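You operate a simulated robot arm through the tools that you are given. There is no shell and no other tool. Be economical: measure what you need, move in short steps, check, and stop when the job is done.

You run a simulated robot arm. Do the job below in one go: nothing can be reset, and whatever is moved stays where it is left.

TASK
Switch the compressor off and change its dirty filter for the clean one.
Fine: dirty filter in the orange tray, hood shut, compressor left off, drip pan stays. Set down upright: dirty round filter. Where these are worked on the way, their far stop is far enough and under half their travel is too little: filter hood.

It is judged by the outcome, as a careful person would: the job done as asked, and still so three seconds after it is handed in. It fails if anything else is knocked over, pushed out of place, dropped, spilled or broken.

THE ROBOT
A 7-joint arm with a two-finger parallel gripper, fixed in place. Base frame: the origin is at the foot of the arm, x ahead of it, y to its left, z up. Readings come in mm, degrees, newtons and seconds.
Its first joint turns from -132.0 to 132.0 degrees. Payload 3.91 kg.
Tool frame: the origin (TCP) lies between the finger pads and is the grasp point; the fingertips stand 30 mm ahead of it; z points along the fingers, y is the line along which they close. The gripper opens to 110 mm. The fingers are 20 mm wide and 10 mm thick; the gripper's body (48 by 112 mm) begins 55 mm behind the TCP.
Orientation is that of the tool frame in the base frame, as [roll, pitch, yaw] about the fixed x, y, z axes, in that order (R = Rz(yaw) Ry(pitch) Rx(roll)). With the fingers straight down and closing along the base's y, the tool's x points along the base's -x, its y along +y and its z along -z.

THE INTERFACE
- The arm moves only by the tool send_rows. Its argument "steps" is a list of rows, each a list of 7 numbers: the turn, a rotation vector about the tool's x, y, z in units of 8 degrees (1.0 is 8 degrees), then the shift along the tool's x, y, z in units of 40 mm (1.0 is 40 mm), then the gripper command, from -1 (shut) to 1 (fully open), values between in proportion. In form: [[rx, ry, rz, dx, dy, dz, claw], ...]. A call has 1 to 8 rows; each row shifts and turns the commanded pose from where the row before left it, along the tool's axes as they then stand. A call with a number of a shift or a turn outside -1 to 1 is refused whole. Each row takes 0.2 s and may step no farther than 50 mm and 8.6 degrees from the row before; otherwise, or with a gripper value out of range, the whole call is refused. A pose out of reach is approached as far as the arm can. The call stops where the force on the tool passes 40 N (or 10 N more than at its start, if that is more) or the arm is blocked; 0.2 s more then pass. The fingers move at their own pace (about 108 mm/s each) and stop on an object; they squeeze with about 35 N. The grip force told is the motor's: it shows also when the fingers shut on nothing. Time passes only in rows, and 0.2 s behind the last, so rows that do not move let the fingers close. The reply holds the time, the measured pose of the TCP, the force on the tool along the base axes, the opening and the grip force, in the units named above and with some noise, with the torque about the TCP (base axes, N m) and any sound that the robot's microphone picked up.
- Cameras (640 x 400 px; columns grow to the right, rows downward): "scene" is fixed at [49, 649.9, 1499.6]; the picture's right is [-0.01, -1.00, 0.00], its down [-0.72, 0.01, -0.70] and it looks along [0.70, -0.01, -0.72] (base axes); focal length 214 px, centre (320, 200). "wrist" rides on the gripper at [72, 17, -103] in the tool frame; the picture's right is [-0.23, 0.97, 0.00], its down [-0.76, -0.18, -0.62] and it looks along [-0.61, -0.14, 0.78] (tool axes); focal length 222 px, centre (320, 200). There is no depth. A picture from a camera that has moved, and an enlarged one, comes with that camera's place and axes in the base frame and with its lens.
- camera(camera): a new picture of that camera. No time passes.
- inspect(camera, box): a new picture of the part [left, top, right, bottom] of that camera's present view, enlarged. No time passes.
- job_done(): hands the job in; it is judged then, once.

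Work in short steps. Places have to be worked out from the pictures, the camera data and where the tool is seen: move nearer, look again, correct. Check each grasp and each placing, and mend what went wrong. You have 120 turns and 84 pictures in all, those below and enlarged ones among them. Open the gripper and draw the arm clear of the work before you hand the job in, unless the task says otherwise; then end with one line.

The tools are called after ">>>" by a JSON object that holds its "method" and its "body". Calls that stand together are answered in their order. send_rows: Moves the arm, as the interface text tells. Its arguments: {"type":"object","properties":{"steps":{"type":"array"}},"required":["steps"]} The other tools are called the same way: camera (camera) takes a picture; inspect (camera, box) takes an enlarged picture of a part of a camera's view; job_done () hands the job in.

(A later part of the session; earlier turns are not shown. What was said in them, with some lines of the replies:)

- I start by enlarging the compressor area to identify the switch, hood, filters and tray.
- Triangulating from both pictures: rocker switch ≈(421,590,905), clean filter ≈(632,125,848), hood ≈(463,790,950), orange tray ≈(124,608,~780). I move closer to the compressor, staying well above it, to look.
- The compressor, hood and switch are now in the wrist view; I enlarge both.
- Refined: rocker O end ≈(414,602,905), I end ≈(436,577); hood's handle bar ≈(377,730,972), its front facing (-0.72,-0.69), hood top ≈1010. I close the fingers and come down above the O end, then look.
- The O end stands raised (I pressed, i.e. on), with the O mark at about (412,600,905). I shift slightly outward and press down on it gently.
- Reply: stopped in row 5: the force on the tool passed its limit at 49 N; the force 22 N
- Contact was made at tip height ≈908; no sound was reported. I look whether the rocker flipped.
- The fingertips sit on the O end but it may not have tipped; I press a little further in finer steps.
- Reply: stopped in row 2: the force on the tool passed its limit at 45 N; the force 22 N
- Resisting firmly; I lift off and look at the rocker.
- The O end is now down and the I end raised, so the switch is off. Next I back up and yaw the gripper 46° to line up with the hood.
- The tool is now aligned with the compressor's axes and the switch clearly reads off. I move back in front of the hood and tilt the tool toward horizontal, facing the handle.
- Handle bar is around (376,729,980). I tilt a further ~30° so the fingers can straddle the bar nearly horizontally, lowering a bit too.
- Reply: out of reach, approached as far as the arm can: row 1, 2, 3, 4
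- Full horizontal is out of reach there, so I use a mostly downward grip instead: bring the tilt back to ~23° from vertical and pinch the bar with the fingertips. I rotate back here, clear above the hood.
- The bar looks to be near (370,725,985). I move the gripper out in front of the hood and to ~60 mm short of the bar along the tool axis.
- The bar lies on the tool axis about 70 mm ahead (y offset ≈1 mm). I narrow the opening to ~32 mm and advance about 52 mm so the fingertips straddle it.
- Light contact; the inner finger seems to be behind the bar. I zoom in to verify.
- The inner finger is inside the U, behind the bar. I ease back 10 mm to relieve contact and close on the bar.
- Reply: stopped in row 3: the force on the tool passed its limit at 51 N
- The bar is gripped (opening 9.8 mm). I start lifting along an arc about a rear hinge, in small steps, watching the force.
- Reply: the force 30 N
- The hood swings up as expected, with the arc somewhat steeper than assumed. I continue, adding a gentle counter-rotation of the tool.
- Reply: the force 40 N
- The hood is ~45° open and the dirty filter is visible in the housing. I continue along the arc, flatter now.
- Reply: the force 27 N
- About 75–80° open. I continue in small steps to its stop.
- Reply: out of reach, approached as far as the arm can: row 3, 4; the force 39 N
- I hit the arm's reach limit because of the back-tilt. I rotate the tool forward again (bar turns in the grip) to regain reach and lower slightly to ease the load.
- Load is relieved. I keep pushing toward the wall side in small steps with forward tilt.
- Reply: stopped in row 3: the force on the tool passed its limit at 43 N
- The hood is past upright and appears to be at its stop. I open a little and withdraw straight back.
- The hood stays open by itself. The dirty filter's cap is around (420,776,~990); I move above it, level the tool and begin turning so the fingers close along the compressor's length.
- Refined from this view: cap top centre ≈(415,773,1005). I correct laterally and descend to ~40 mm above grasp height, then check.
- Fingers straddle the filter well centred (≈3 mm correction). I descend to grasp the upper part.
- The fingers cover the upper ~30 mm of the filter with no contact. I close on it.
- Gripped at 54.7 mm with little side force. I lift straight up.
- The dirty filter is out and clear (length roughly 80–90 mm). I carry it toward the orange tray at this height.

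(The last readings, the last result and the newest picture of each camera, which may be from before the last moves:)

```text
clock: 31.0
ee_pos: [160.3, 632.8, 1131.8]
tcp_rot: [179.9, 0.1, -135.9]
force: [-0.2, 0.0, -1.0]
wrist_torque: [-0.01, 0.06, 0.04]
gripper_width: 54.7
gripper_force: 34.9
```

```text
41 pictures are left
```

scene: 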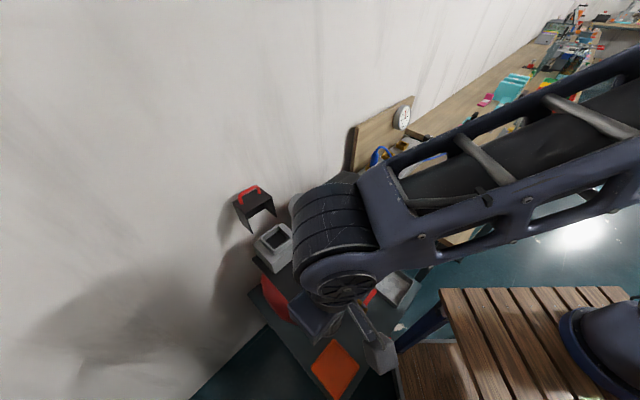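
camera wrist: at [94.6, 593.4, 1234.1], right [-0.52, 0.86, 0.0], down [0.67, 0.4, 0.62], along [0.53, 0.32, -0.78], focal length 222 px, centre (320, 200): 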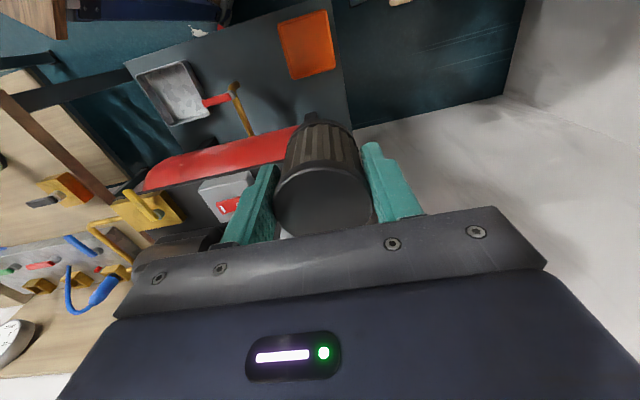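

Both rays suggest the tray is much lower than thought, near (147,592,~560). I centre over it and descend 200 mm to measure again.

>>> {"method": "send_rows", "body": {"steps": [[0, 0, 0, 0.16, -0.08, 0.8, -0.4], [0, 0, 0, 0.16, -0.08, 0.8, -0.4], [0, 0, 0, 0.16, -0.08, 0.8, -0.4], [0, 0, 0, 0.16, -0.08, 0.8, -0.4], [0, 0, 0, 0.16, -0.08, 0.8, -0.4], [0, 0, 0, 0.16, -0.08, 0.8, -0.4]]}}

>>> {"method": "camera", "body": {"camera": "wrist"}}

>>> {"method": "camera", "body": {"camera": "scene"}}

```text
clock: 32.4
ee_pos: [145.6, 593.3, 941.2]
tcp_rot: [179.9, 0.1, -135.8]
force: [0.6, -0.2, -0.2]
wrist_torque: [0.0, 0.02, 0.01]
gripper_width: 54.8
gripper_force: 34.9
```

```text
40 pictures are left
camera wrist: at [80.3, 553.2, 1043.6], right [-0.52, 0.86, 0.0], down [0.67, 0.4, 0.62], along [0.53, 0.32, -0.78], focal length 222 px, centre (320, 200)
```

wrist: 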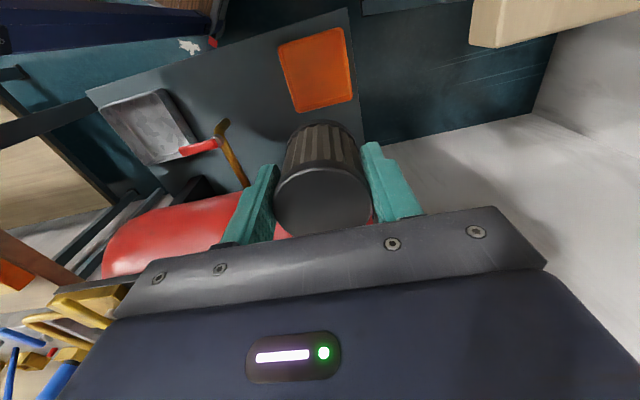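

```text
39 pictures are left
```

scene: 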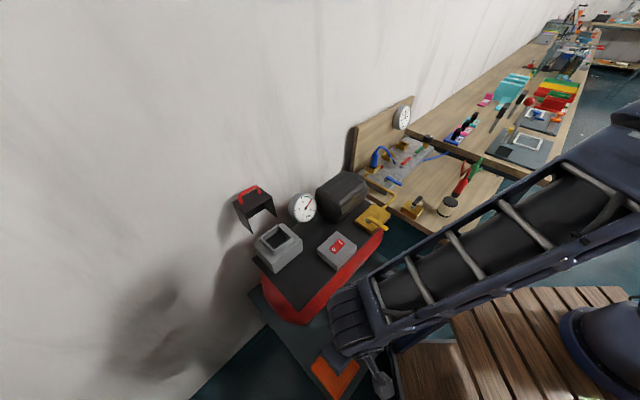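

Comparing the two wrist views (scale ratio ≈1.26) puts the tray near (152,588) with z ≈ 450. I descend another ~190 mm and check again.

>>> {"method": "send_rows", "body": {"steps": [[0, 0, 0, 0, -0.05, 0.95, -0.4], [0, 0, 0, 0, -0.05, 0.95, -0.4], [0, 0, 0, 0, 0, 0.95, -0.4], [0, 0, 0, 0, 0, 0.95, -0.4], [0, 0, 0, 0, 0, 0.95, -0.4]]}}

>>> {"method": "camera", "body": {"camera": "wrist"}}

```text
clock: 33.6
ee_pos: [146.1, 592.5, 750.9]
tcp_rot: [179.9, 0.1, -135.7]
force: [-0.2, 0.1, 0.2]
wrist_torque: [-0.01, 0.02, -0.02]
gripper_width: 54.7
gripper_force: 34.4
```

```text
38 pictures are left
camera wrist: at [81.3, 552.7, 853.7], right [-0.52, 0.86, 0.0], down [0.67, 0.4, 0.62], along [0.53, 0.32, -0.78], focal length 222 px, centre (320, 200)
```

wrist: 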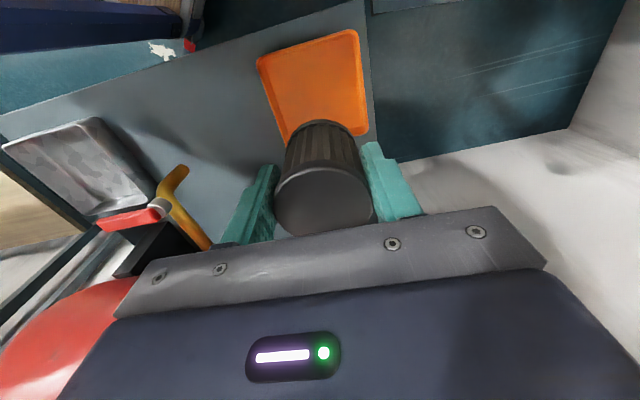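

Tray looks nearly under the filter, z ≈ 510±40. I descend another 100 mm and look.

>>> {"method": "send_rows", "body": {"steps": [[0, 0, 0, 0, 0, 0.9, -0.4], [0, 0, 0, 0, 0, 0.9, -0.4], [0, 0, 0, 0, 0, 0.7, -0.4]]}}

>>> {"method": "camera", "body": {"camera": "wrist"}}

>>> {"method": "inspect", "body": {"camera": "scene", "box": [280, 300, 400, 400]}}

```text
clock: 34.4
ee_pos: [144.7, 591.9, 649.0]
tcp_rot: [179.9, 0.2, -135.8]
force: [-0.1, 1.0, -0.6]
wrist_torque: [-0.01, 0.0, 0.0]
gripper_width: 54.8
gripper_force: 35.2
```

```text
37 pictures are left
camera wrist: at [80.4, 552.3, 752.7], right [-0.52, 0.86, 0.0], down [0.67, 0.4, 0.62], along [0.53, 0.32, -0.78], focal length 222 px, centre (320, 200)
```

wrist: 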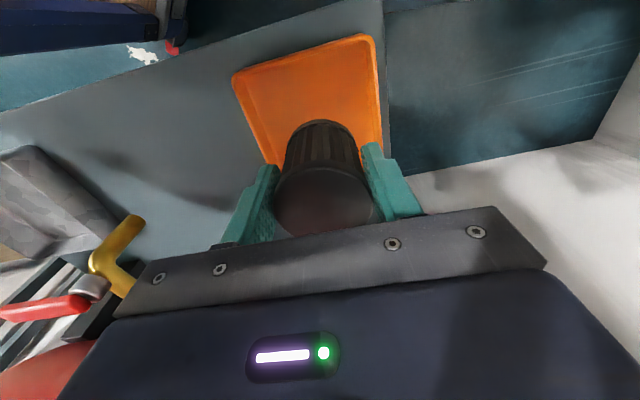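

```text
4.00 times, centred on (340, 350) of scene
camera zoom: at [49.0, 649.9, 1499.6], right [-0.01, -1.0, 0.0], down [-0.72, 0.01, -0.7], along [0.7, -0.01, -0.72], focal length 858 px, centre (240, -400)
```

zoom: 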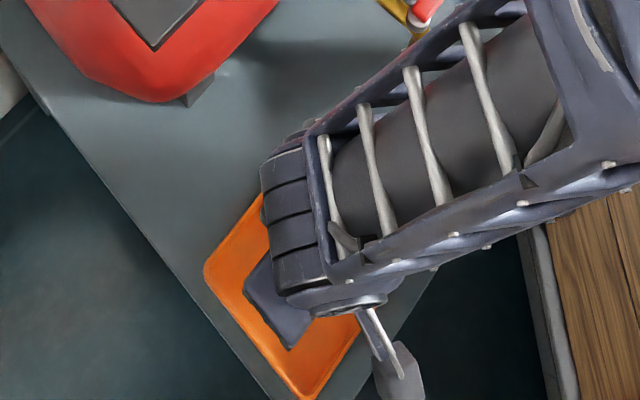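

Tray top now measures z ≈ 515, centre ≈(152,594). I make a small correction and descend toward touch-down, slowly at the end.

>>> {"method": "send_rows", "body": {"steps": [[0, 0, 0, -0.12, -0.12, 0.5, -0.4], [0, 0, 0, 0, 0, 0.5, -0.4], [0, 0, 0, 0, 0, 0.15, -0.4], [0, 0, 0, 0, 0, 0.1, -0.4], [0, 0, 0, 0, 0, 0.1, -0.4], [0, 0, 0, 0, 0, 0.1, -0.4]]}}

>>> {"method": "camera", "body": {"camera": "wrist"}}

```text
clock: 35.8
ee_pos: [153.8, 591.9, 593.0]
tcp_rot: [179.9, 0.0, -136.0]
force: [0.7, 0.4, -1.4]
wrist_torque: [0.01, 0.04, 0.01]
gripper_width: 54.8
gripper_force: 35.0
```

```text
35 pictures are left
camera wrist: at [88.9, 552.5, 695.7], right [-0.52, 0.86, 0.0], down [0.67, 0.4, 0.62], along [0.53, 0.32, -0.78], focal length 222 px, centre (320, 200)
```

wrist: 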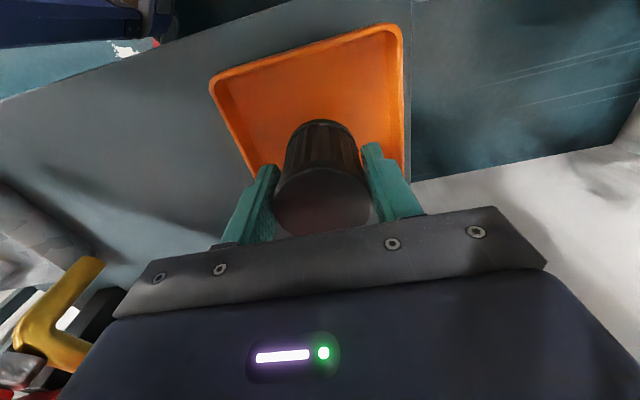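

The filter is over the tray interior, still free. I continue down in 3 mm steps.

>>> {"method": "send_rows", "body": {"steps": [[0, 0, 0, 0, 0, 0.08, -0.4], [0, 0, 0, 0, 0, 0.08, -0.4], [0, 0, 0, 0, 0, 0.08, -0.4], [0, 0, 0, 0, 0, 0.08, -0.4], [0, 0, 0, 0, 0, 0.08, -0.4], [0, 0, 0, 0, 0, 0.08, -0.4], [0, 0, 0, 0, 0, 0.08, -0.4]]}}

```text
clock: 37.4
ee_pos: [155.2, 591.7, 571.0]
tcp_rot: [179.9, 0.2, -135.8]
force: [-0.8, -0.6, 0.2]
wrist_torque: [-0.02, 0.01, 0.03]
gripper_width: 54.9
gripper_force: 35.3
```

>>> {"method": "send_rows", "body": {"steps": [[0, 0, 0, 0, 0, 0.07, -0.4], [0, 0, 0, 0, 0, 0.07, -0.4], [0, 0, 0, 0, 0, 0.07, -0.4], [0, 0, 0, 0, 0, 0.07, -0.4], [0, 0, 0, 0, 0, 0.07, -0.4]]}}

>>> {"method": "camera", "body": {"camera": "wrist"}}

```text
clock: 38.6
ee_pos: [153.7, 593.2, 556.5]
tcp_rot: [179.9, 0.2, -135.9]
force: [3.9, -3.6, 24.3]
wrist_torque: [-0.14, -0.58, -0.04]
gripper_width: 54.8
gripper_force: 35.7
```

```text
34 pictures are left
camera wrist: at [89.1, 552.8, 659.5], right [-0.52, 0.86, 0.0], down [0.67, 0.4, 0.62], along [0.53, 0.32, -0.78], focal length 222 px, centre (320, 200)
```

wrist: 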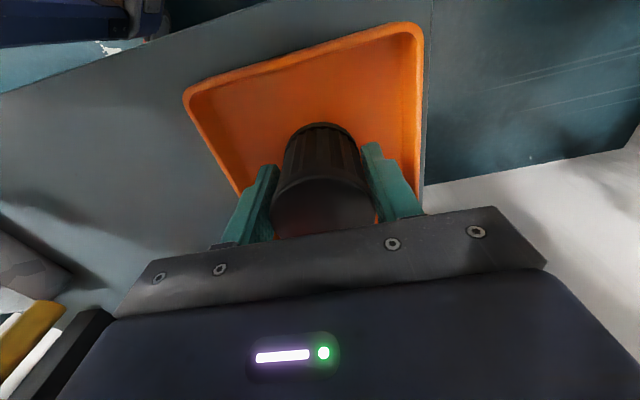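

Touch-down at TCP z≈556 (24 N), filter centred in the tray. I ease 2 mm, then open the fingers.

>>> {"method": "send_rows", "body": {"steps": [[0, 0, 0, 0, 0, -0.05, -0.4], [0, 0, 0, 0, 0, 0, 0.15], [0, 0, 0, 0, 0, 0, 0.4], [0, 0, 0, 0, 0, -0.4, 0.4], [0, 0, 0, 0, 0, -0.9, 0.4], [0, 0, 0, 0, 0, -0.9, 0.4]]}}

>>> {"method": "camera", "body": {"camera": "wrist"}}

```text
clock: 40.0
ee_pos: [153.8, 591.2, 646.3]
tcp_rot: [-179.9, 0.1, -136.0]
force: [-0.1, -0.2, 0.2]
wrist_torque: [-0.01, 0.01, 0.02]
gripper_width: 76.9
gripper_force: 0.0
```

```text
33 pictures are left
camera wrist: at [89.3, 552.0, 750.2], right [-0.52, 0.86, 0.0], down [0.67, 0.4, 0.62], along [0.53, 0.32, -0.78], focal length 222 px, centre (320, 200)
```

wrist: 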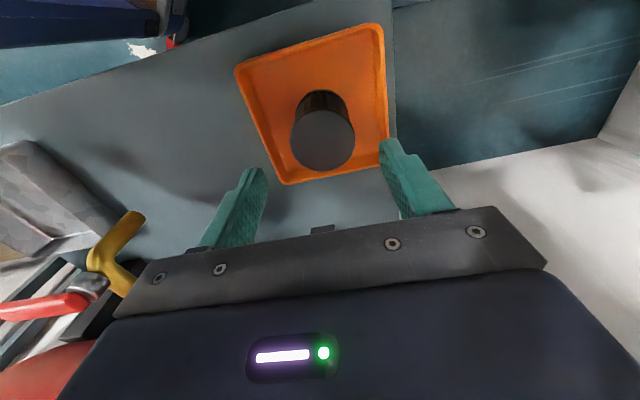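

The dirty filter stands upright in the tray. I rise and head for the clean filter.

>>> {"method": "send_rows", "body": {"steps": [[0, 0, 0, 0, 0, -1, 0.4], [0, 0, 0, 0, 0, -1, 0.4], [0, 0, 0, 0, 0, -1, 0.4], [0, 0, 0, 0, 0, -1, 0.4], [0, 0, 0, 0, 0, -1, 0.4], [0, 0, 0, 0, 0, -1, 0.4], [0, 0, 0, 0, 0, -1, 0.4], [0, 0, 0, 0, 0, -1, 0.4]]}}

>>> {"method": "send_rows", "body": {"steps": [[0, 0, 0, 0, 0, -1, 0.4], [0, 0, 0, 0, 0, -1, 0.4], [0, 0, 0, 0, 0, -1, 0.4], [0, 0, 0, 0, -1, -0.5, 0.4], [0, 0, 0, 0, -1, -0.4, 0.4], [0, 0, 0, 0, -1, 0, 0.4], [0, 0, 0, 0, -1, 0, 0.4], [0, 0, 0, 0, -1, 0, 0.4]]}}

>>> {"method": "send_rows", "body": {"steps": [[0, 0, 0, 0, -1, 0, 0.4], [0, 0, 0, 0, -1, 0, 0.4], [0, 0, 0, 0, -1, 0, 0.4], [0, 0, 0, 0, -1, 0, 0.4], [0, 0, 0, 0, -1, 0, 0.4], [0, 0, 0, 0, -1, 0, 0.4], [0, 0, 0, 0, -1, 0, 0.4], [0, 0, 0, 0, -1, 0, 0.4]]}}

```text
clock: 41.8
ee_pos: [153.2, 590.4, 965.9]
tcp_rot: [-180.0, 0.1, -135.8]
force: [-0.3, -0.9, 0.6]
wrist_torque: [-0.01, -0.01, 0.0]
gripper_width: 77.0
gripper_force: 0.0
```

```text
clock: 43.6
ee_pos: [293.6, 449.6, 1122.2]
tcp_rot: [179.9, 0.2, -135.8]
force: [-0.1, 0.3, -0.1]
wrist_torque: [-0.04, -0.04, 0.0]
gripper_width: 77.2
gripper_force: 0.1
```

```text
clock: 45.4
ee_pos: [516.6, 216.3, 1122.2]
tcp_rot: [179.8, 0.0, -135.8]
force: [-0.4, 0.3, -0.7]
wrist_torque: [-0.01, -0.03, 0.01]
gripper_width: 76.9
gripper_force: 0.1
```

Now closer; I move the remaining ~145 mm and look.

>>> {"method": "send_rows", "body": {"steps": [[0, 0, 0, -0.12, -0.9, 0.3, 0.4], [0, 0, 0, -0.12, -0.9, 0.3, 0.4], [0, 0, 0, -0.12, -0.9, 0.3, 0.4], [0, 0, 0, -0.12, -0.9, 0.3, 0.4], [0, 0, 0, 0, 0, 0, 0.4]]}}

>>> {"method": "camera", "body": {"camera": "wrist"}}

>>> {"method": "camera", "body": {"camera": "scene"}}

```text
clock: 46.6
ee_pos: [631.9, 127.4, 1075.3]
tcp_rot: [179.9, 0.2, -135.7]
force: [-0.2, -0.7, 0.5]
wrist_torque: [0.0, -0.04, 0.0]
gripper_width: 77.1
gripper_force: 0.0
```

```text
32 pictures are left
camera wrist: at [567.1, 88.5, 1177.9], right [-0.52, 0.86, 0.0], down [0.67, 0.4, 0.62], along [0.53, 0.32, -0.78], focal length 222 px, centre (320, 200)
```

wrist: 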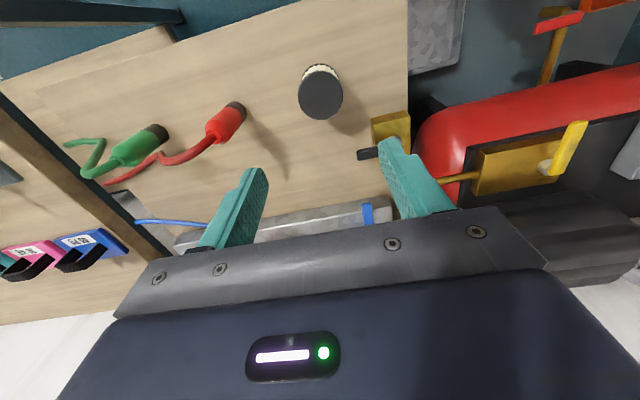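

```text
31 pictures are left
```

scene: 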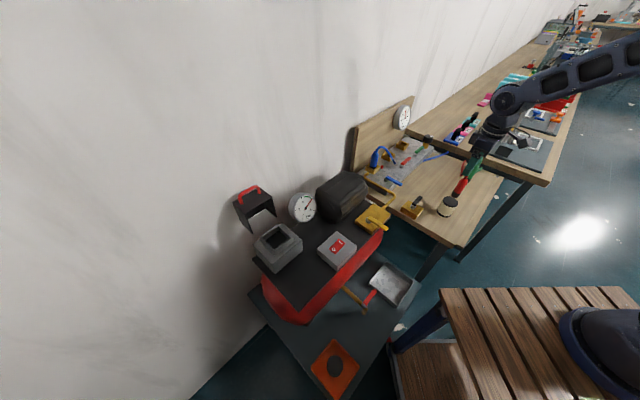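

Clean filter cap centre ≈(624,124,~893). I correct and descend to z≈950 and verify.

>>> {"method": "send_rows", "body": {"steps": [[0, 0, 0, 0.19, 0.08, 0.9, 0.4], [0, 0, 0, 0, 0, 0.9, 0.4], [0, 0, 0, 0, 0, 0.9, 0.4], [0, 0, 0, 0, 0, 0.4, 0.4], [0, 0, 0, 0, 0, 0, 0.4]]}}

>>> {"method": "camera", "body": {"camera": "wrist"}}

```text
clock: 47.8
ee_pos: [622.8, 124.0, 949.5]
tcp_rot: [179.9, 0.1, -135.8]
force: [-0.2, 0.0, 0.5]
wrist_torque: [0.01, 0.01, 0.02]
gripper_width: 76.8
gripper_force: 0.0
```

```text
30 pictures are left
camera wrist: at [557.0, 84.2, 1052.9], right [-0.52, 0.86, 0.0], down [0.67, 0.4, 0.62], along [0.53, 0.32, -0.78], focal length 222 px, centre (320, 200)
```

wrist: 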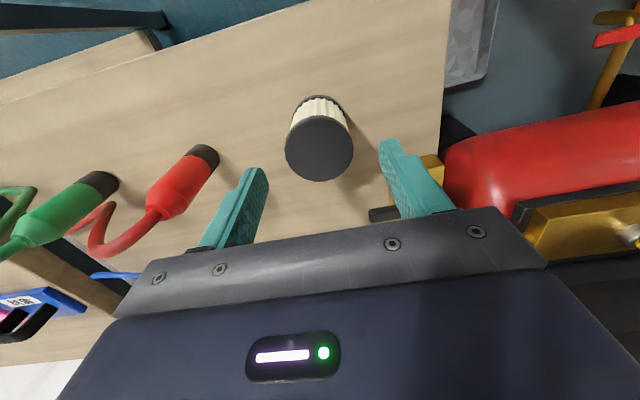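

Centred: cap at (623,124,890). I descend to TCP z≈886 and grip.

>>> {"method": "send_rows", "body": {"steps": [[0, 0, 0, 0, 0, 0.6, 0.4], [0, 0, 0, 0, 0, 0.6, 0.4], [0, 0, 0, 0, 0, 0.38, 0.4], [0, 0, 0, 0, 0, 0, 0.1], [0, 0, 0, 0, 0, 0, -0.2], [0, 0, 0, 0, 0, 0, -0.4], [0, 0, 0, 0, 0, 0, -0.4]]}}

>>> {"method": "camera", "body": {"camera": "wrist"}}

```text
clock: 49.4
ee_pos: [622.0, 124.5, 886.5]
tcp_rot: [179.9, 0.1, -135.8]
force: [-0.7, -0.1, 0.7]
wrist_torque: [0.01, 0.04, -0.02]
gripper_width: 54.6
gripper_force: 35.2
```

```text
29 pictures are left
camera wrist: at [557.4, 84.5, 989.3], right [-0.52, 0.86, 0.0], down [0.67, 0.4, 0.62], along [0.53, 0.32, -0.78], focal length 222 px, centre (320, 200)
```

wrist: 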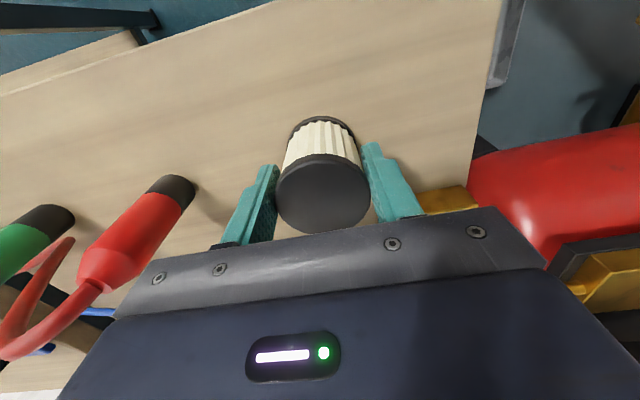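

Clean filter gripped (54.6 mm). I lift to z≈1150 and carry it to above the housing.

>>> {"method": "send_rows", "body": {"steps": [[0, 0, 0, 0, 0, -0.4, -0.4], [0, 0, 0, 0, 0, -0.8, -0.4], [0, 0, 0, 0, 0, -1, -0.4], [0, 0, 0, 0, 0, -1, -0.4], [0, 0, 0, 0, 0, -1, -0.4], [0, 0, 0, 0, 0, -1, -0.4], [0, 0, 0, 0, 0, -1, -0.4], [0, 0, 0, 0, 0, -0.5, -0.4]]}}

>>> {"method": "send_rows", "body": {"steps": [[0, 0, 0, -0.48, 0.95, 0, -0.4], [0, 0, 0, -0.48, 0.95, 0, -0.4], [0, 0, 0, -0.48, 0.95, 0, -0.4], [0, 0, 0, -0.48, 0.95, 0, -0.4], [0, 0, 0, -0.48, 0.95, 0, -0.4], [0, 0, 0, -0.48, 0.95, 0, -0.4], [0, 0, 0, -0.48, 0.95, 0, -0.4], [0, 0, 0, -0.48, 0.95, 0, -0.4]]}}

>>> {"method": "send_rows", "body": {"steps": [[0, 0, 0, -0.48, 0.95, 0, -0.4], [0, 0, 0, -0.48, 0.95, 0, -0.4], [0, 0, 0, -0.48, 0.95, 0, -0.4], [0, 0, 0, -0.48, 0.95, 0, -0.4], [0, 0, 0, -0.48, 0.95, 0, -0.4], [0, 0, 0, -0.48, 0.95, 0, -0.4], [0, 0, 0, -0.48, 0.95, 0, -0.4]]}}

```text
clock: 51.2
ee_pos: [620.7, 123.2, 1154.7]
tcp_rot: [180.0, 0.1, -135.8]
force: [0.7, -0.1, -0.7]
wrist_torque: [0.0, 0.0, 0.02]
gripper_width: 54.7
gripper_force: 34.9
```

```text
clock: 53.0
ee_pos: [521.9, 450.2, 1158.3]
tcp_rot: [179.9, 0.1, -135.8]
force: [-0.9, 0.1, 0.2]
wrist_torque: [0.02, 0.03, -0.03]
gripper_width: 54.9
gripper_force: 34.8
```

```text
clock: 54.6
ee_pos: [431.7, 732.3, 1157.1]
tcp_rot: [179.9, 0.1, -135.9]
force: [0.3, -0.5, 0.4]
wrist_torque: [0.04, 0.02, -0.01]
gripper_width: 54.6
gripper_force: 35.0
```

I finish the lateral move to the noted seat position (417.5,774.5), come down partway and check.

>>> {"method": "send_rows", "body": {"steps": [[0, 0, 0, -0.235, 0.5, 0, -0.4], [0, 0, 0, -0.235, 0.5, 0, -0.4], [0, 0, 0, 0, 0, 0.9, -0.4], [0, 0, 0, 0, 0, 0.9, -0.4], [0, 0, 0, 0, 0, 0, -0.4]]}}

>>> {"method": "camera", "body": {"camera": "wrist"}}

>>> {"method": "inspect", "body": {"camera": "scene", "box": [220, 160, 340, 280]}}

```text
clock: 55.8
ee_pos: [417.4, 776.0, 1084.4]
tcp_rot: [179.9, 0.2, -135.8]
force: [-0.3, 0.7, -0.7]
wrist_torque: [-0.01, 0.0, -0.02]
gripper_width: 54.6
gripper_force: 34.8
```

```text
28 pictures are left
camera wrist: at [353.0, 736.0, 1187.0], right [-0.52, 0.86, 0.0], down [0.67, 0.4, 0.62], along [0.53, 0.32, -0.78], focal length 222 px, centre (320, 200)
```

wrist: 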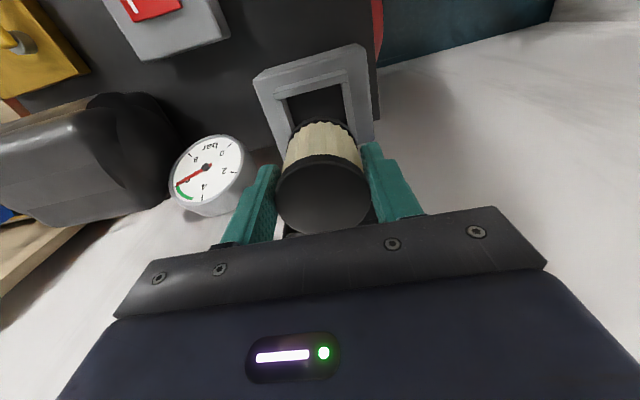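

```text
3.33 times, centred on (280, 220) of scene
camera zoom: at [49.0, 649.9, 1499.6], right [-0.01, -1.0, 0.0], down [-0.72, 0.01, -0.7], along [0.7, -0.01, -0.72], focal length 715 px, centre (453, 133)
```

zoom: 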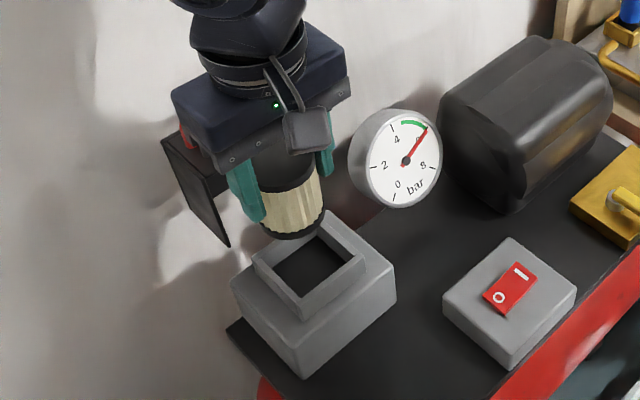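

Aligned over the opening. I lower to ~1005 and then in small steps to seating height ≈990.

>>> {"method": "send_rows", "body": {"steps": [[0, 0, 0, 0.03, -0.03, 0.8, -0.4], [0, 0, 0, 0, 0, 0.6, -0.4], [0, 0, 0, 0, 0, 0.4, -0.4], [0, 0, 0, 0, 0, 0.2, -0.4], [0, 0, 0, 0, 0, 0.1, -0.4], [0, 0, 0, 0, 0, 0.1, -0.4]]}}

```text
clock: 57.2
ee_pos: [418.2, 774.9, 995.9]
tcp_rot: [180.0, 0.2, -135.9]
force: [-0.5, -1.3, 4.0]
wrist_torque: [-0.13, -0.03, 0.0]
gripper_width: 54.7
gripper_force: 35.5
```

>>> {"method": "send_rows", "body": {"steps": [[0, 0, 0, 0, 0, 0.05, -0.4], [0, 0, 0, 0, 0, 0.05, -0.4], [0, 0, 0, 0, 0, 0.05, -0.4], [0, 0, 0, 0, 0, 0.05, -0.4]]}}

>>> {"method": "inspect", "body": {"camera": "scene", "box": [240, 180, 340, 280]}}

```text
clock: 58.2
ee_pos: [418.6, 773.6, 987.8]
tcp_rot: [179.9, 0.1, -135.8]
force: [2.7, 4.8, 25.9]
wrist_torque: [0.53, 0.0, 0.07]
gripper_width: 54.9
gripper_force: 34.9
```

```text
4.00 times, centred on (290, 230) of scene
camera zoom: at [49.0, 649.9, 1499.6], right [-0.01, -1.0, 0.0], down [-0.72, 0.01, -0.7], along [0.7, -0.01, -0.72], focal length 858 px, centre (440, 80)
```

zoom: 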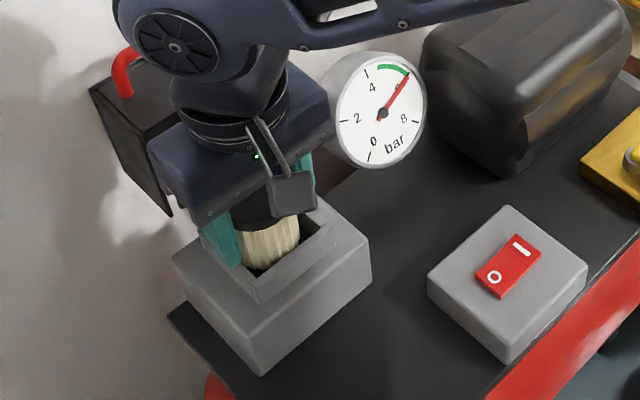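

Seated at TCP z≈988 (dirty one sat at 990) with 26 N contact. I release and rise clear.

>>> {"method": "send_rows", "body": {"steps": [[0, 0, 0, 0, 0, -0.03, -0.4], [0, 0, 0, 0, 0, 0, 0.1], [0, 0, 0, 0, 0, 0, 0.35], [0, 0, 0, 0, 0, -0.4, 0.35], [0, 0, 0, 0, 0, -0.9, 0.35], [0, 0, 0, 0, 0, -0.9, 0.35], [0, 0, 0, 0, 0, -0.9, 0.35], [0, 0, 0, 0, 0, -0.9, 0.35]]}}

>>> {"method": "camera", "body": {"camera": "wrist"}}

>>> {"method": "inspect", "body": {"camera": "scene", "box": [220, 160, 340, 280]}}

```text
clock: 60.0
ee_pos: [417.0, 775.0, 1150.6]
tcp_rot: [180.0, 0.0, -135.8]
force: [0.8, 0.2, -0.1]
wrist_torque: [-0.01, 0.02, -0.03]
gripper_width: 74.5
gripper_force: 0.0
```

```text
25 pictures are left
camera wrist: at [352.7, 735.5, 1253.3], right [-0.52, 0.86, 0.0], down [0.67, 0.4, 0.62], along [0.53, 0.32, -0.78], focal length 222 px, centre (320, 200)
```

wrist: 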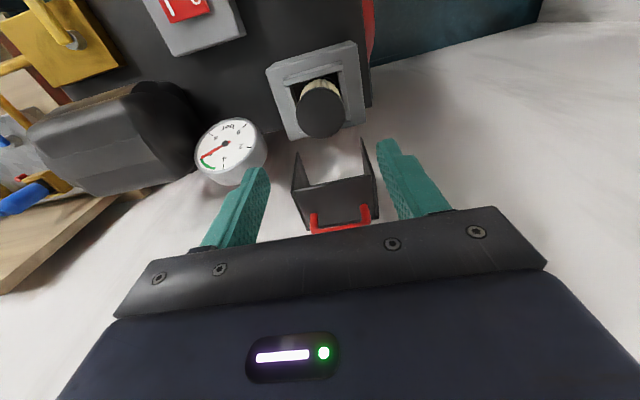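

```text
3.33 times, centred on (280, 220) of scene
camera zoom: at [49.0, 649.9, 1499.6], right [-0.01, -1.0, 0.0], down [-0.72, 0.01, -0.7], along [0.7, -0.01, -0.72], focal length 715 px, centre (453, 133)
```

zoom: 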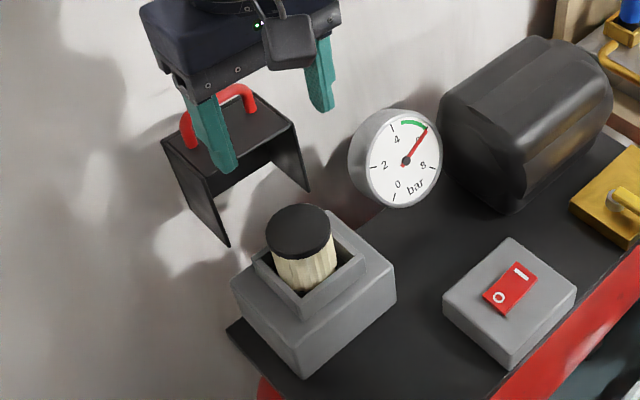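

The clean filter is seated. I rotate back to the handle-gripping orientation to close the hood by reversing the opening move.

>>> {"method": "send_rows", "body": {"steps": [[0, 0, 0.94, 0, 0, -0.1, -0.5], [0, 0, 0.94, 0, 0, -0.1, -0.5], [0, 0, 0.94, 0, 0, -0.1, -0.5], [0, 0, 0.94, 0, 0, -0.1, -0.5], [0, 0, 0.94, 0, 0, -0.1, -0.5], [0, 0, 0.94, 0, 0, -0.1, -0.5], [0, 0, 0.94, 0, 0, -0.1, -0.5], [0, 0, 0.94, 0, 0, -0.1, -0.5]]}}

>>> {"method": "send_rows", "body": {"steps": [[0, 0, 0.94, 0, 0, 0, -0.5], [0, 0, 0.94, 0, 0, 0, -0.5], [0, 0, 0.94, 0, 0, 0, -0.5], [0, 0, 0.92, 0, 0, 0, -0.5], [-0.93, 0, 0, 0, 0, 0, -0.5], [-0.93, 0, 0, 0, 0, 0, -0.5], [0, 0, 0, 0, 0, 0, -0.5]]}}

```text
clock: 61.8
ee_pos: [418.3, 774.5, 1181.5]
tcp_rot: [179.9, 0.0, 163.8]
force: [0.1, -0.1, -0.7]
wrist_torque: [-0.03, -0.02, 0.01]
gripper_width: 27.6
gripper_force: 0.0
```

```text
clock: 63.4
ee_pos: [418.2, 773.7, 1181.3]
tcp_rot: [165.0, -0.1, 134.1]
force: [0.1, 0.1, 1.0]
wrist_torque: [-0.02, 0.0, 0.01]
gripper_width: 27.6
gripper_force: 0.0
```

Now I approach the pre-grasp point 50 mm above the handle along the tool axis.

>>> {"method": "send_rows", "body": {"steps": [[0, 0, 0, 0, 0, 1, -0.5], [0, 0, 0, -0.05, 1, 0.1, -0.5], [0, 0, 0, -0.05, 1, 0.2, -0.5], [0, 0, 0, 0, 0.1, 0.4, -0.5], [0, 0, 0, 0, 0, 0, -0.5]]}}

>>> {"method": "camera", "body": {"camera": "wrist"}}

>>> {"method": "inspect", "body": {"camera": "scene", "box": [200, 140, 320, 260]}}

```text
clock: 64.6
ee_pos: [491.2, 840.8, 1136.5]
tcp_rot: [165.0, 0.0, 134.1]
force: [-0.6, -0.8, 0.5]
wrist_torque: [-0.02, 0.0, -0.01]
gripper_width: 27.6
gripper_force: 0.0
```

```text
23 pictures are left
camera wrist: at [432.5, 883.4, 1240.7], right [0.83, 0.49, 0.25], down [0.29, -0.78, 0.56], along [0.47, -0.39, -0.79], focal length 222 px, centre (320, 200)
```

wrist: 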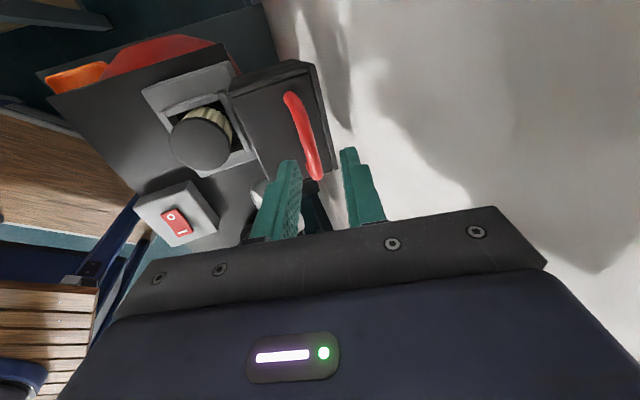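

```text
3.33 times, centred on (260, 200) of scene
camera zoom: at [49.0, 649.9, 1499.6], right [-0.01, -1.0, 0.0], down [-0.72, 0.01, -0.7], along [0.7, -0.01, -0.72], focal length 715 px, centre (520, 200)
```

zoom: 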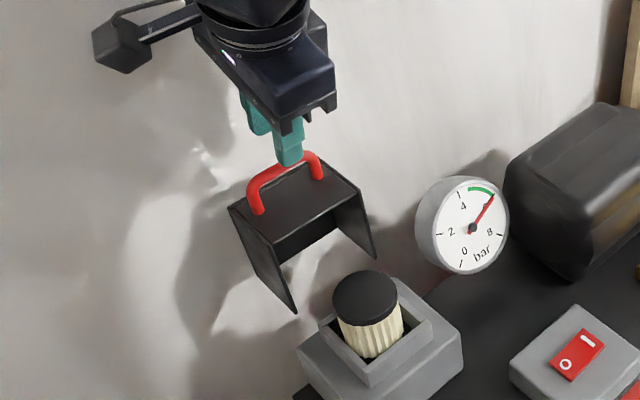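

The bar appears ~12 mm toward the front of the tool axis (hood settled slightly). I shift by that amount, open slightly wider and advance.

>>> {"method": "send_rows", "body": {"steps": [[0, 0, 0, 0, -0.3, 0, -0.3], [0, 0, 0, 0, 0, 0.5, -0.3], [0, 0, 0, 0, 0, 0, -0.3]]}}

>>> {"method": "inspect", "body": {"camera": "wrist", "box": [200, 80, 420, 240]}}

```text
clock: 65.4
ee_pos: [486.8, 835.9, 1114.2]
tcp_rot: [164.9, -0.2, 134.2]
force: [-0.2, -0.2, 0.0]
wrist_torque: [0.05, -0.01, -0.03]
gripper_width: 38.4
gripper_force: 0.0
```

```text
2.50 times, centred on (310, 160) of wrist
camera zoom: at [427.7, 879.9, 1218.2], right [0.83, 0.49, 0.25], down [0.29, -0.78, 0.56], along [0.47, -0.39, -0.79], focal length 555 px, centre (345, 300)
```

zoom: 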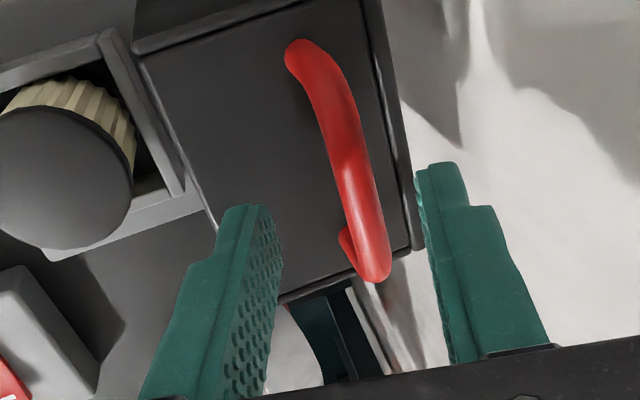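

The bar is centred between the fingers. I advance ~27 mm and close.

>>> {"method": "send_rows", "body": {"steps": [[0, 0, 0, 0.15, 0, 0.4, -0.3], [0, 0, 0, 0, 0, 0.28, -0.3], [0, 0, 0, 0, 0, 0, -0.6], [0, 0, 0, 0, 0, 0, -1], [0, 0, 0, 0, 0, 0, -1]]}}

>>> {"method": "inspect", "body": {"camera": "wrist", "box": [200, 80, 420, 240]}}

```text
clock: 66.6
ee_pos: [487.1, 846.2, 1092.0]
tcp_rot: [164.9, -0.1, 134.0]
force: [7.5, 6.6, 28.5]
wrist_torque: [0.1, -0.19, 0.53]
gripper_width: 9.7
gripper_force: 45.3
```

```text
2.50 times, centred on (310, 160) of wrist
camera zoom: at [428.3, 888.7, 1195.3], right [0.83, 0.49, 0.25], down [0.29, -0.78, 0.55], along [0.47, -0.39, -0.79], focal length 555 px, centre (345, 300)
```

zoom: 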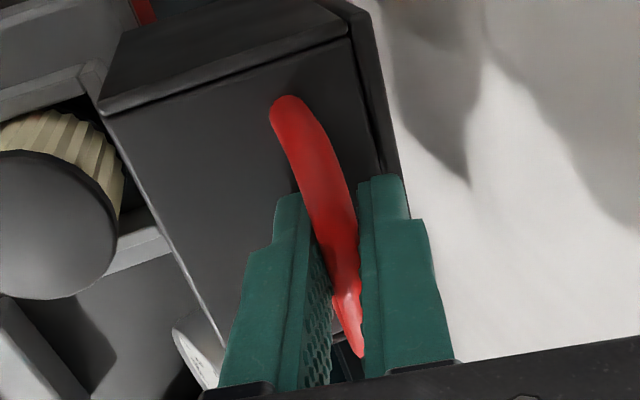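

The bar is gripped (9.7 mm). Fitting my recorded path gives a hinge radius of ~116 mm; I reverse the arc in steps, keeping the tilt at 15°.

>>> {"method": "send_rows", "body": {"steps": [[0, 0, 0, 0, -0.2, -0.22, -1], [0, 0, 0, 0, -0.23, -0.16, -1], [0, 0, 0, 0, -0.5, -0.25, -1], [0, 0, 0, 0, -0.53, -0.15, -1]]}}

```text
clock: 67.6
ee_pos: [440.8, 799.4, 1098.3]
tcp_rot: [165.4, 0.1, 134.2]
force: [7.8, 1.6, -37.7]
wrist_torque: [-0.2, -0.19, 0.87]
gripper_width: 10.1
gripper_force: 44.5
```

On track; the pull is downward so I flatten/lower the path slightly and continue.

>>> {"method": "send_rows", "body": {"steps": [[0, 0, 0, 0, -0.55, 0.08, -1], [0, 0, 0, 0, -0.55, 0.1, -1], [0, 0, 0, 0, -0.53, 0.17, -1]]}}

>>> {"method": "inspect", "body": {"camera": "scene", "box": [220, 160, 360, 280]}}

```text
clock: 68.4
ee_pos: [397.5, 757.3, 1074.1]
tcp_rot: [164.9, -0.1, 134.0]
force: [16.1, -19.1, 5.2]
wrist_torque: [-0.78, -0.96, 0.64]
gripper_width: 9.7
gripper_force: 44.7
```

```text
3.33 times, centred on (290, 220) of scene
camera zoom: at [49.0, 649.9, 1499.6], right [-0.01, -1.0, 0.0], down [-0.72, 0.01, -0.7], along [0.7, -0.01, -0.72], focal length 715 px, centre (420, 133)
```

zoom: 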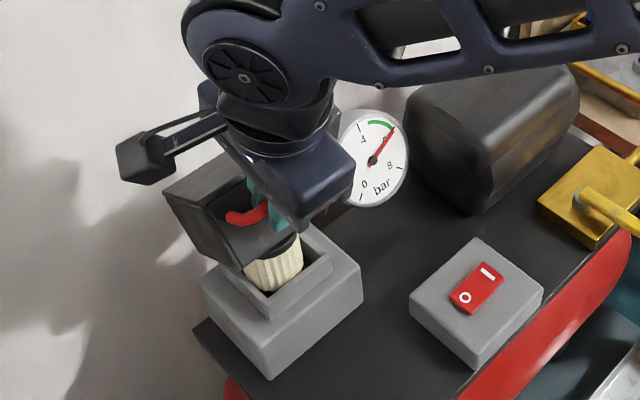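

Halfway closed; a little side force shows I'm slightly off along the bar, so I shift 4 mm and continue closing.

>>> {"method": "send_rows", "body": {"steps": [[0, 0, 0, -0.1, -0.47, 0.25, -1], [0, 0, 0, 0, -0.43, 0.33, -1]]}}

>>> {"method": "inspect", "body": {"camera": "scene", "box": [220, 160, 360, 280]}}

```text
clock: 69.0
ee_pos: [377.3, 736.8, 1041.8]
tcp_rot: [165.0, -0.2, 134.3]
force: [-2.2, -3.9, 3.4]
wrist_torque: [-0.33, -0.4, 0.82]
gripper_width: 10.1
gripper_force: 45.5
```

```text
3.33 times, centred on (290, 220) of scene
camera zoom: at [49.0, 649.9, 1499.6], right [-0.01, -1.0, 0.0], down [-0.72, 0.01, -0.7], along [0.7, -0.01, -0.72], focal length 715 px, centre (420, 133)
```

zoom: 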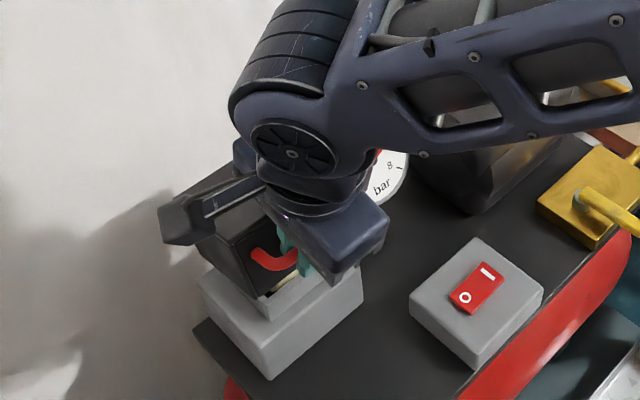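

Nearly down. I continue the last ~35 mm in finer steps until it closes.

>>> {"method": "send_rows", "body": {"steps": [[0, 0, 0, 0, -0.2, 0.22, -1], [0, 0, 0, 0, -0.16, 0.22, -1], [0, 0, 0, 0, -0.12, 0.22, -1], [0, 0, 0, 0, -0.08, 0.15, -1], [0, 0, 0, 0, -0.04, 0.1, -1]]}}

>>> {"method": "inspect", "body": {"camera": "scene", "box": [220, 160, 360, 280]}}

```text
clock: 69.8
ee_pos: [367.9, 727.4, 1014.9]
tcp_rot: [165.3, 0.0, 134.4]
force: [-10.1, -16.8, 5.7]
wrist_torque: [-0.41, -0.18, 0.86]
gripper_width: 10.0
gripper_force: 45.1
stopped in row 3: the force on the tool passed its limit at 44 N (the readings are from after the stop); the commanded pose is now the measured one
```

```text
3.33 times, centred on (290, 220) of scene
camera zoom: at [49.0, 649.9, 1499.6], right [-0.01, -1.0, 0.0], down [-0.72, 0.01, -0.7], along [0.7, -0.01, -0.72], focal length 715 px, centre (420, 133)
```

zoom: 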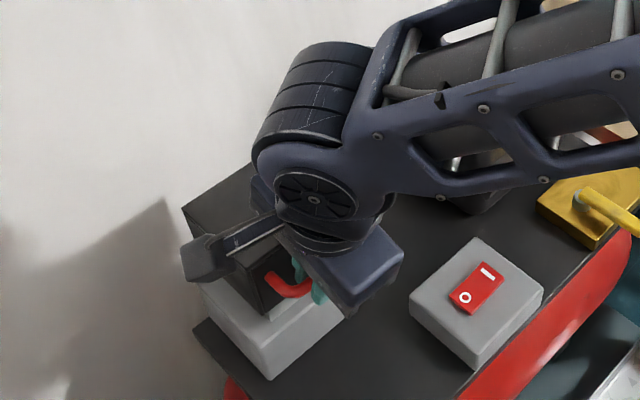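

About 9 mm from the original closed height. I press down gently further.

>>> {"method": "send_rows", "body": {"steps": [[0, 0, 0, 0, -0.08, 0.05, -1], [0, 0, 0, 0, -0.05, 0.08, -1], [0, 0, 0, 0, -0.05, 0.08, -1], [0, 0, 0, 0, -0.04, 0.08, -1]]}}

>>> {"method": "camera", "body": {"camera": "wrist"}}

```text
clock: 70.8
ee_pos: [365.8, 725.7, 1006.1]
tcp_rot: [164.8, -0.4, 134.3]
force: [-2.6, 0.2, 40.1]
wrist_torque: [-0.23, -0.38, 0.83]
gripper_width: 9.7
gripper_force: 44.9
```

```text
16 pictures are left
camera wrist: at [306.4, 768.0, 1109.6], right [0.83, 0.49, 0.25], down [0.29, -0.78, 0.55], along [0.47, -0.38, -0.8], focal length 222 px, centre (320, 200)
```

wrist: 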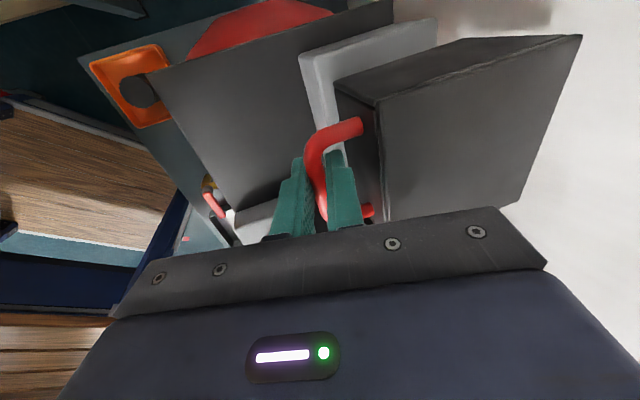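

TCP is back at the original closed pose with 40 N support, so the hood is shut. I open slightly and back straight out.

>>> {"method": "send_rows", "body": {"steps": [[0, 0, 0, 0, 0, 0, -0.55], [0, 0, 0, 0, 0, 0, -0.55], [0, 0, 0, 0, 0, -0.5, -0.55], [0, 0, 0, 0, 0, -0.8, -0.55], [0, 0, 0, 0, 0, -1, -0.55], [0, 0, 0, 0, -0.7, -0.8, -0.2], [0, 0, 0, 0, -0.9, -0.5, 0], [0, 0, 0, 0, -0.9, -0.5, 0]]}}

>>> {"method": "camera", "body": {"camera": "wrist"}}

>>> {"method": "camera", "body": {"camera": "scene"}}

```text
clock: 72.6
ee_pos: [266.5, 626.7, 1132.1]
tcp_rot: [165.3, -0.1, 134.3]
force: [0.4, 0.3, -0.3]
wrist_torque: [-0.05, 0.04, 0.02]
gripper_width: 55.3
gripper_force: 0.1
```

```text
15 pictures are left
camera wrist: at [208.0, 670.4, 1236.2], right [0.83, 0.49, 0.25], down [0.3, -0.78, 0.56], along [0.47, -0.39, -0.79], focal length 222 px, centre (320, 200)
```

wrist: 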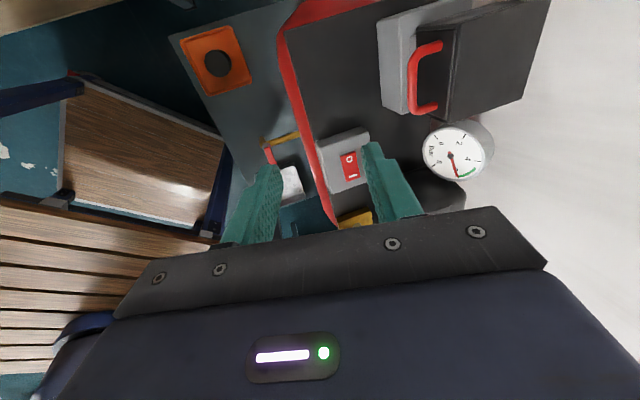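

```text
14 pictures are left
```

scene: 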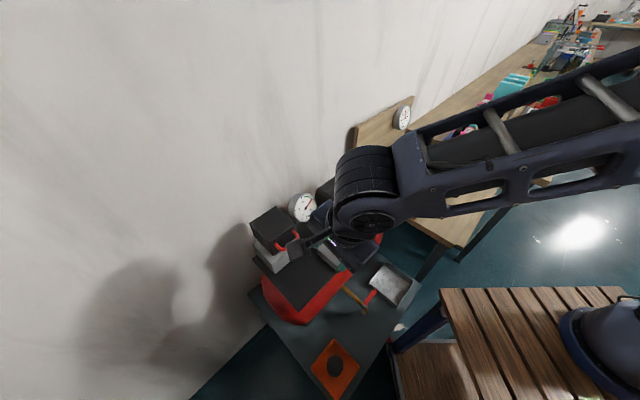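

The hood looks shut. I level the tool, raise the arm away from the work, and verify everything.

>>> {"method": "send_rows", "body": {"steps": [[0.93, 0, 0, 0, 0, -0.5, 0], [0.93, 0, 0, 0, 0, -0.5, 0], [0, 0, 0, -0.9, 0, -0.5, 0], [0, 0, 0, -0.9, 0, -0.5, 0], [0, 0, 0, -0.9, 0, -0.5, 0], [0, 0, 0, -0.9, 0, -0.5, 0], [0, 0, 0, -0.9, 0, -0.5, 0], [0, 0, 0, -0.9, 0, 0, 0]]}}

>>> {"method": "inspect", "body": {"camera": "scene", "box": [230, 170, 430, 290]}}

>>> {"method": "inspect", "body": {"camera": "scene", "box": [280, 280, 430, 400]}}

```text
clock: 74.4
ee_pos: [411.7, 466.7, 1270.7]
tcp_rot: [-179.9, -0.3, 134.3]
force: [-0.3, 1.1, -0.1]
wrist_torque: [-0.05, -0.04, 0.01]
gripper_width: 55.0
gripper_force: 0.1
```

```text
3.20 times, centred on (330, 230) of scene
camera zoom: at [49.0, 649.9, 1499.6], right [-0.01, -1.0, 0.0], down [-0.72, 0.01, -0.7], along [0.7, -0.01, -0.72], focal length 686 px, centre (288, 104)
```

zoom: 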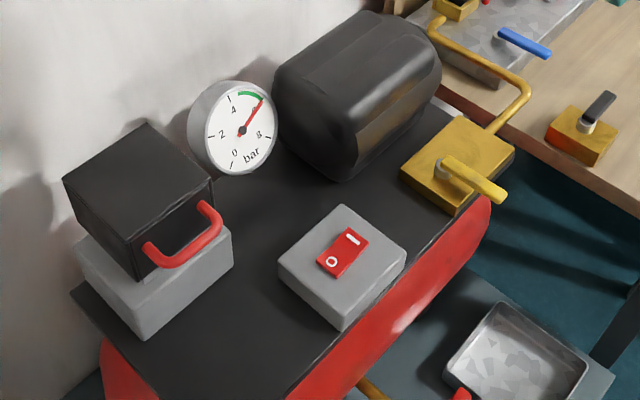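

```text
3.33 times, centred on (355, 340) of scene
camera zoom: at [49.0, 649.9, 1499.6], right [-0.01, -1.0, 0.0], down [-0.72, 0.01, -0.7], along [0.7, -0.01, -0.72], focal length 715 px, centre (203, -267)
```

zoom: 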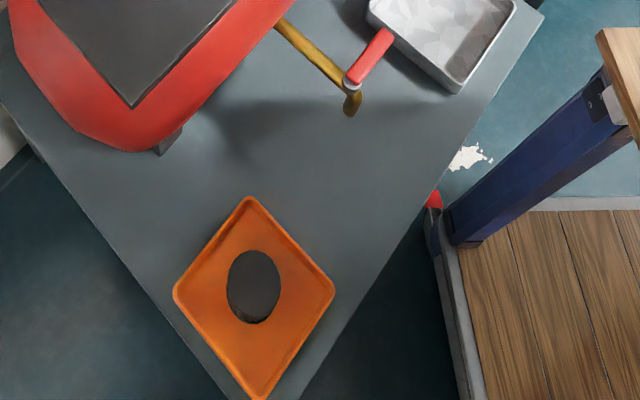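

The hood matches its original shut position and the dirty filter stands upright in the tray. One last close look at the rocker.

>>> {"method": "inspect", "body": {"camera": "scene", "box": [310, 220, 370, 270]}}

```text
8.00 times, centred on (340, 245) of scene
camera zoom: at [49.0, 649.9, 1499.6], right [-0.01, -1.0, 0.0], down [-0.72, 0.01, -0.7], along [0.7, -0.01, -0.72], focal length 1716 px, centre (160, -160)
```

zoom: 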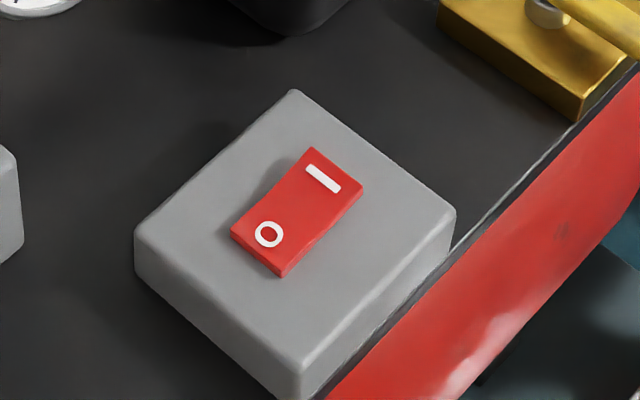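

The O end is pressed down and the I end stands up: the compressor is off. Everything is in place and the arm is clear, so I hand in.

>>> {"method": "job_done", "body": {}}

```text
The job is handed in.
```

The compressor is switched off, the clean filter is seated in the housing with the hood shut, and the dirty filter stands upright in the orange tray. The drip pan was not touched.
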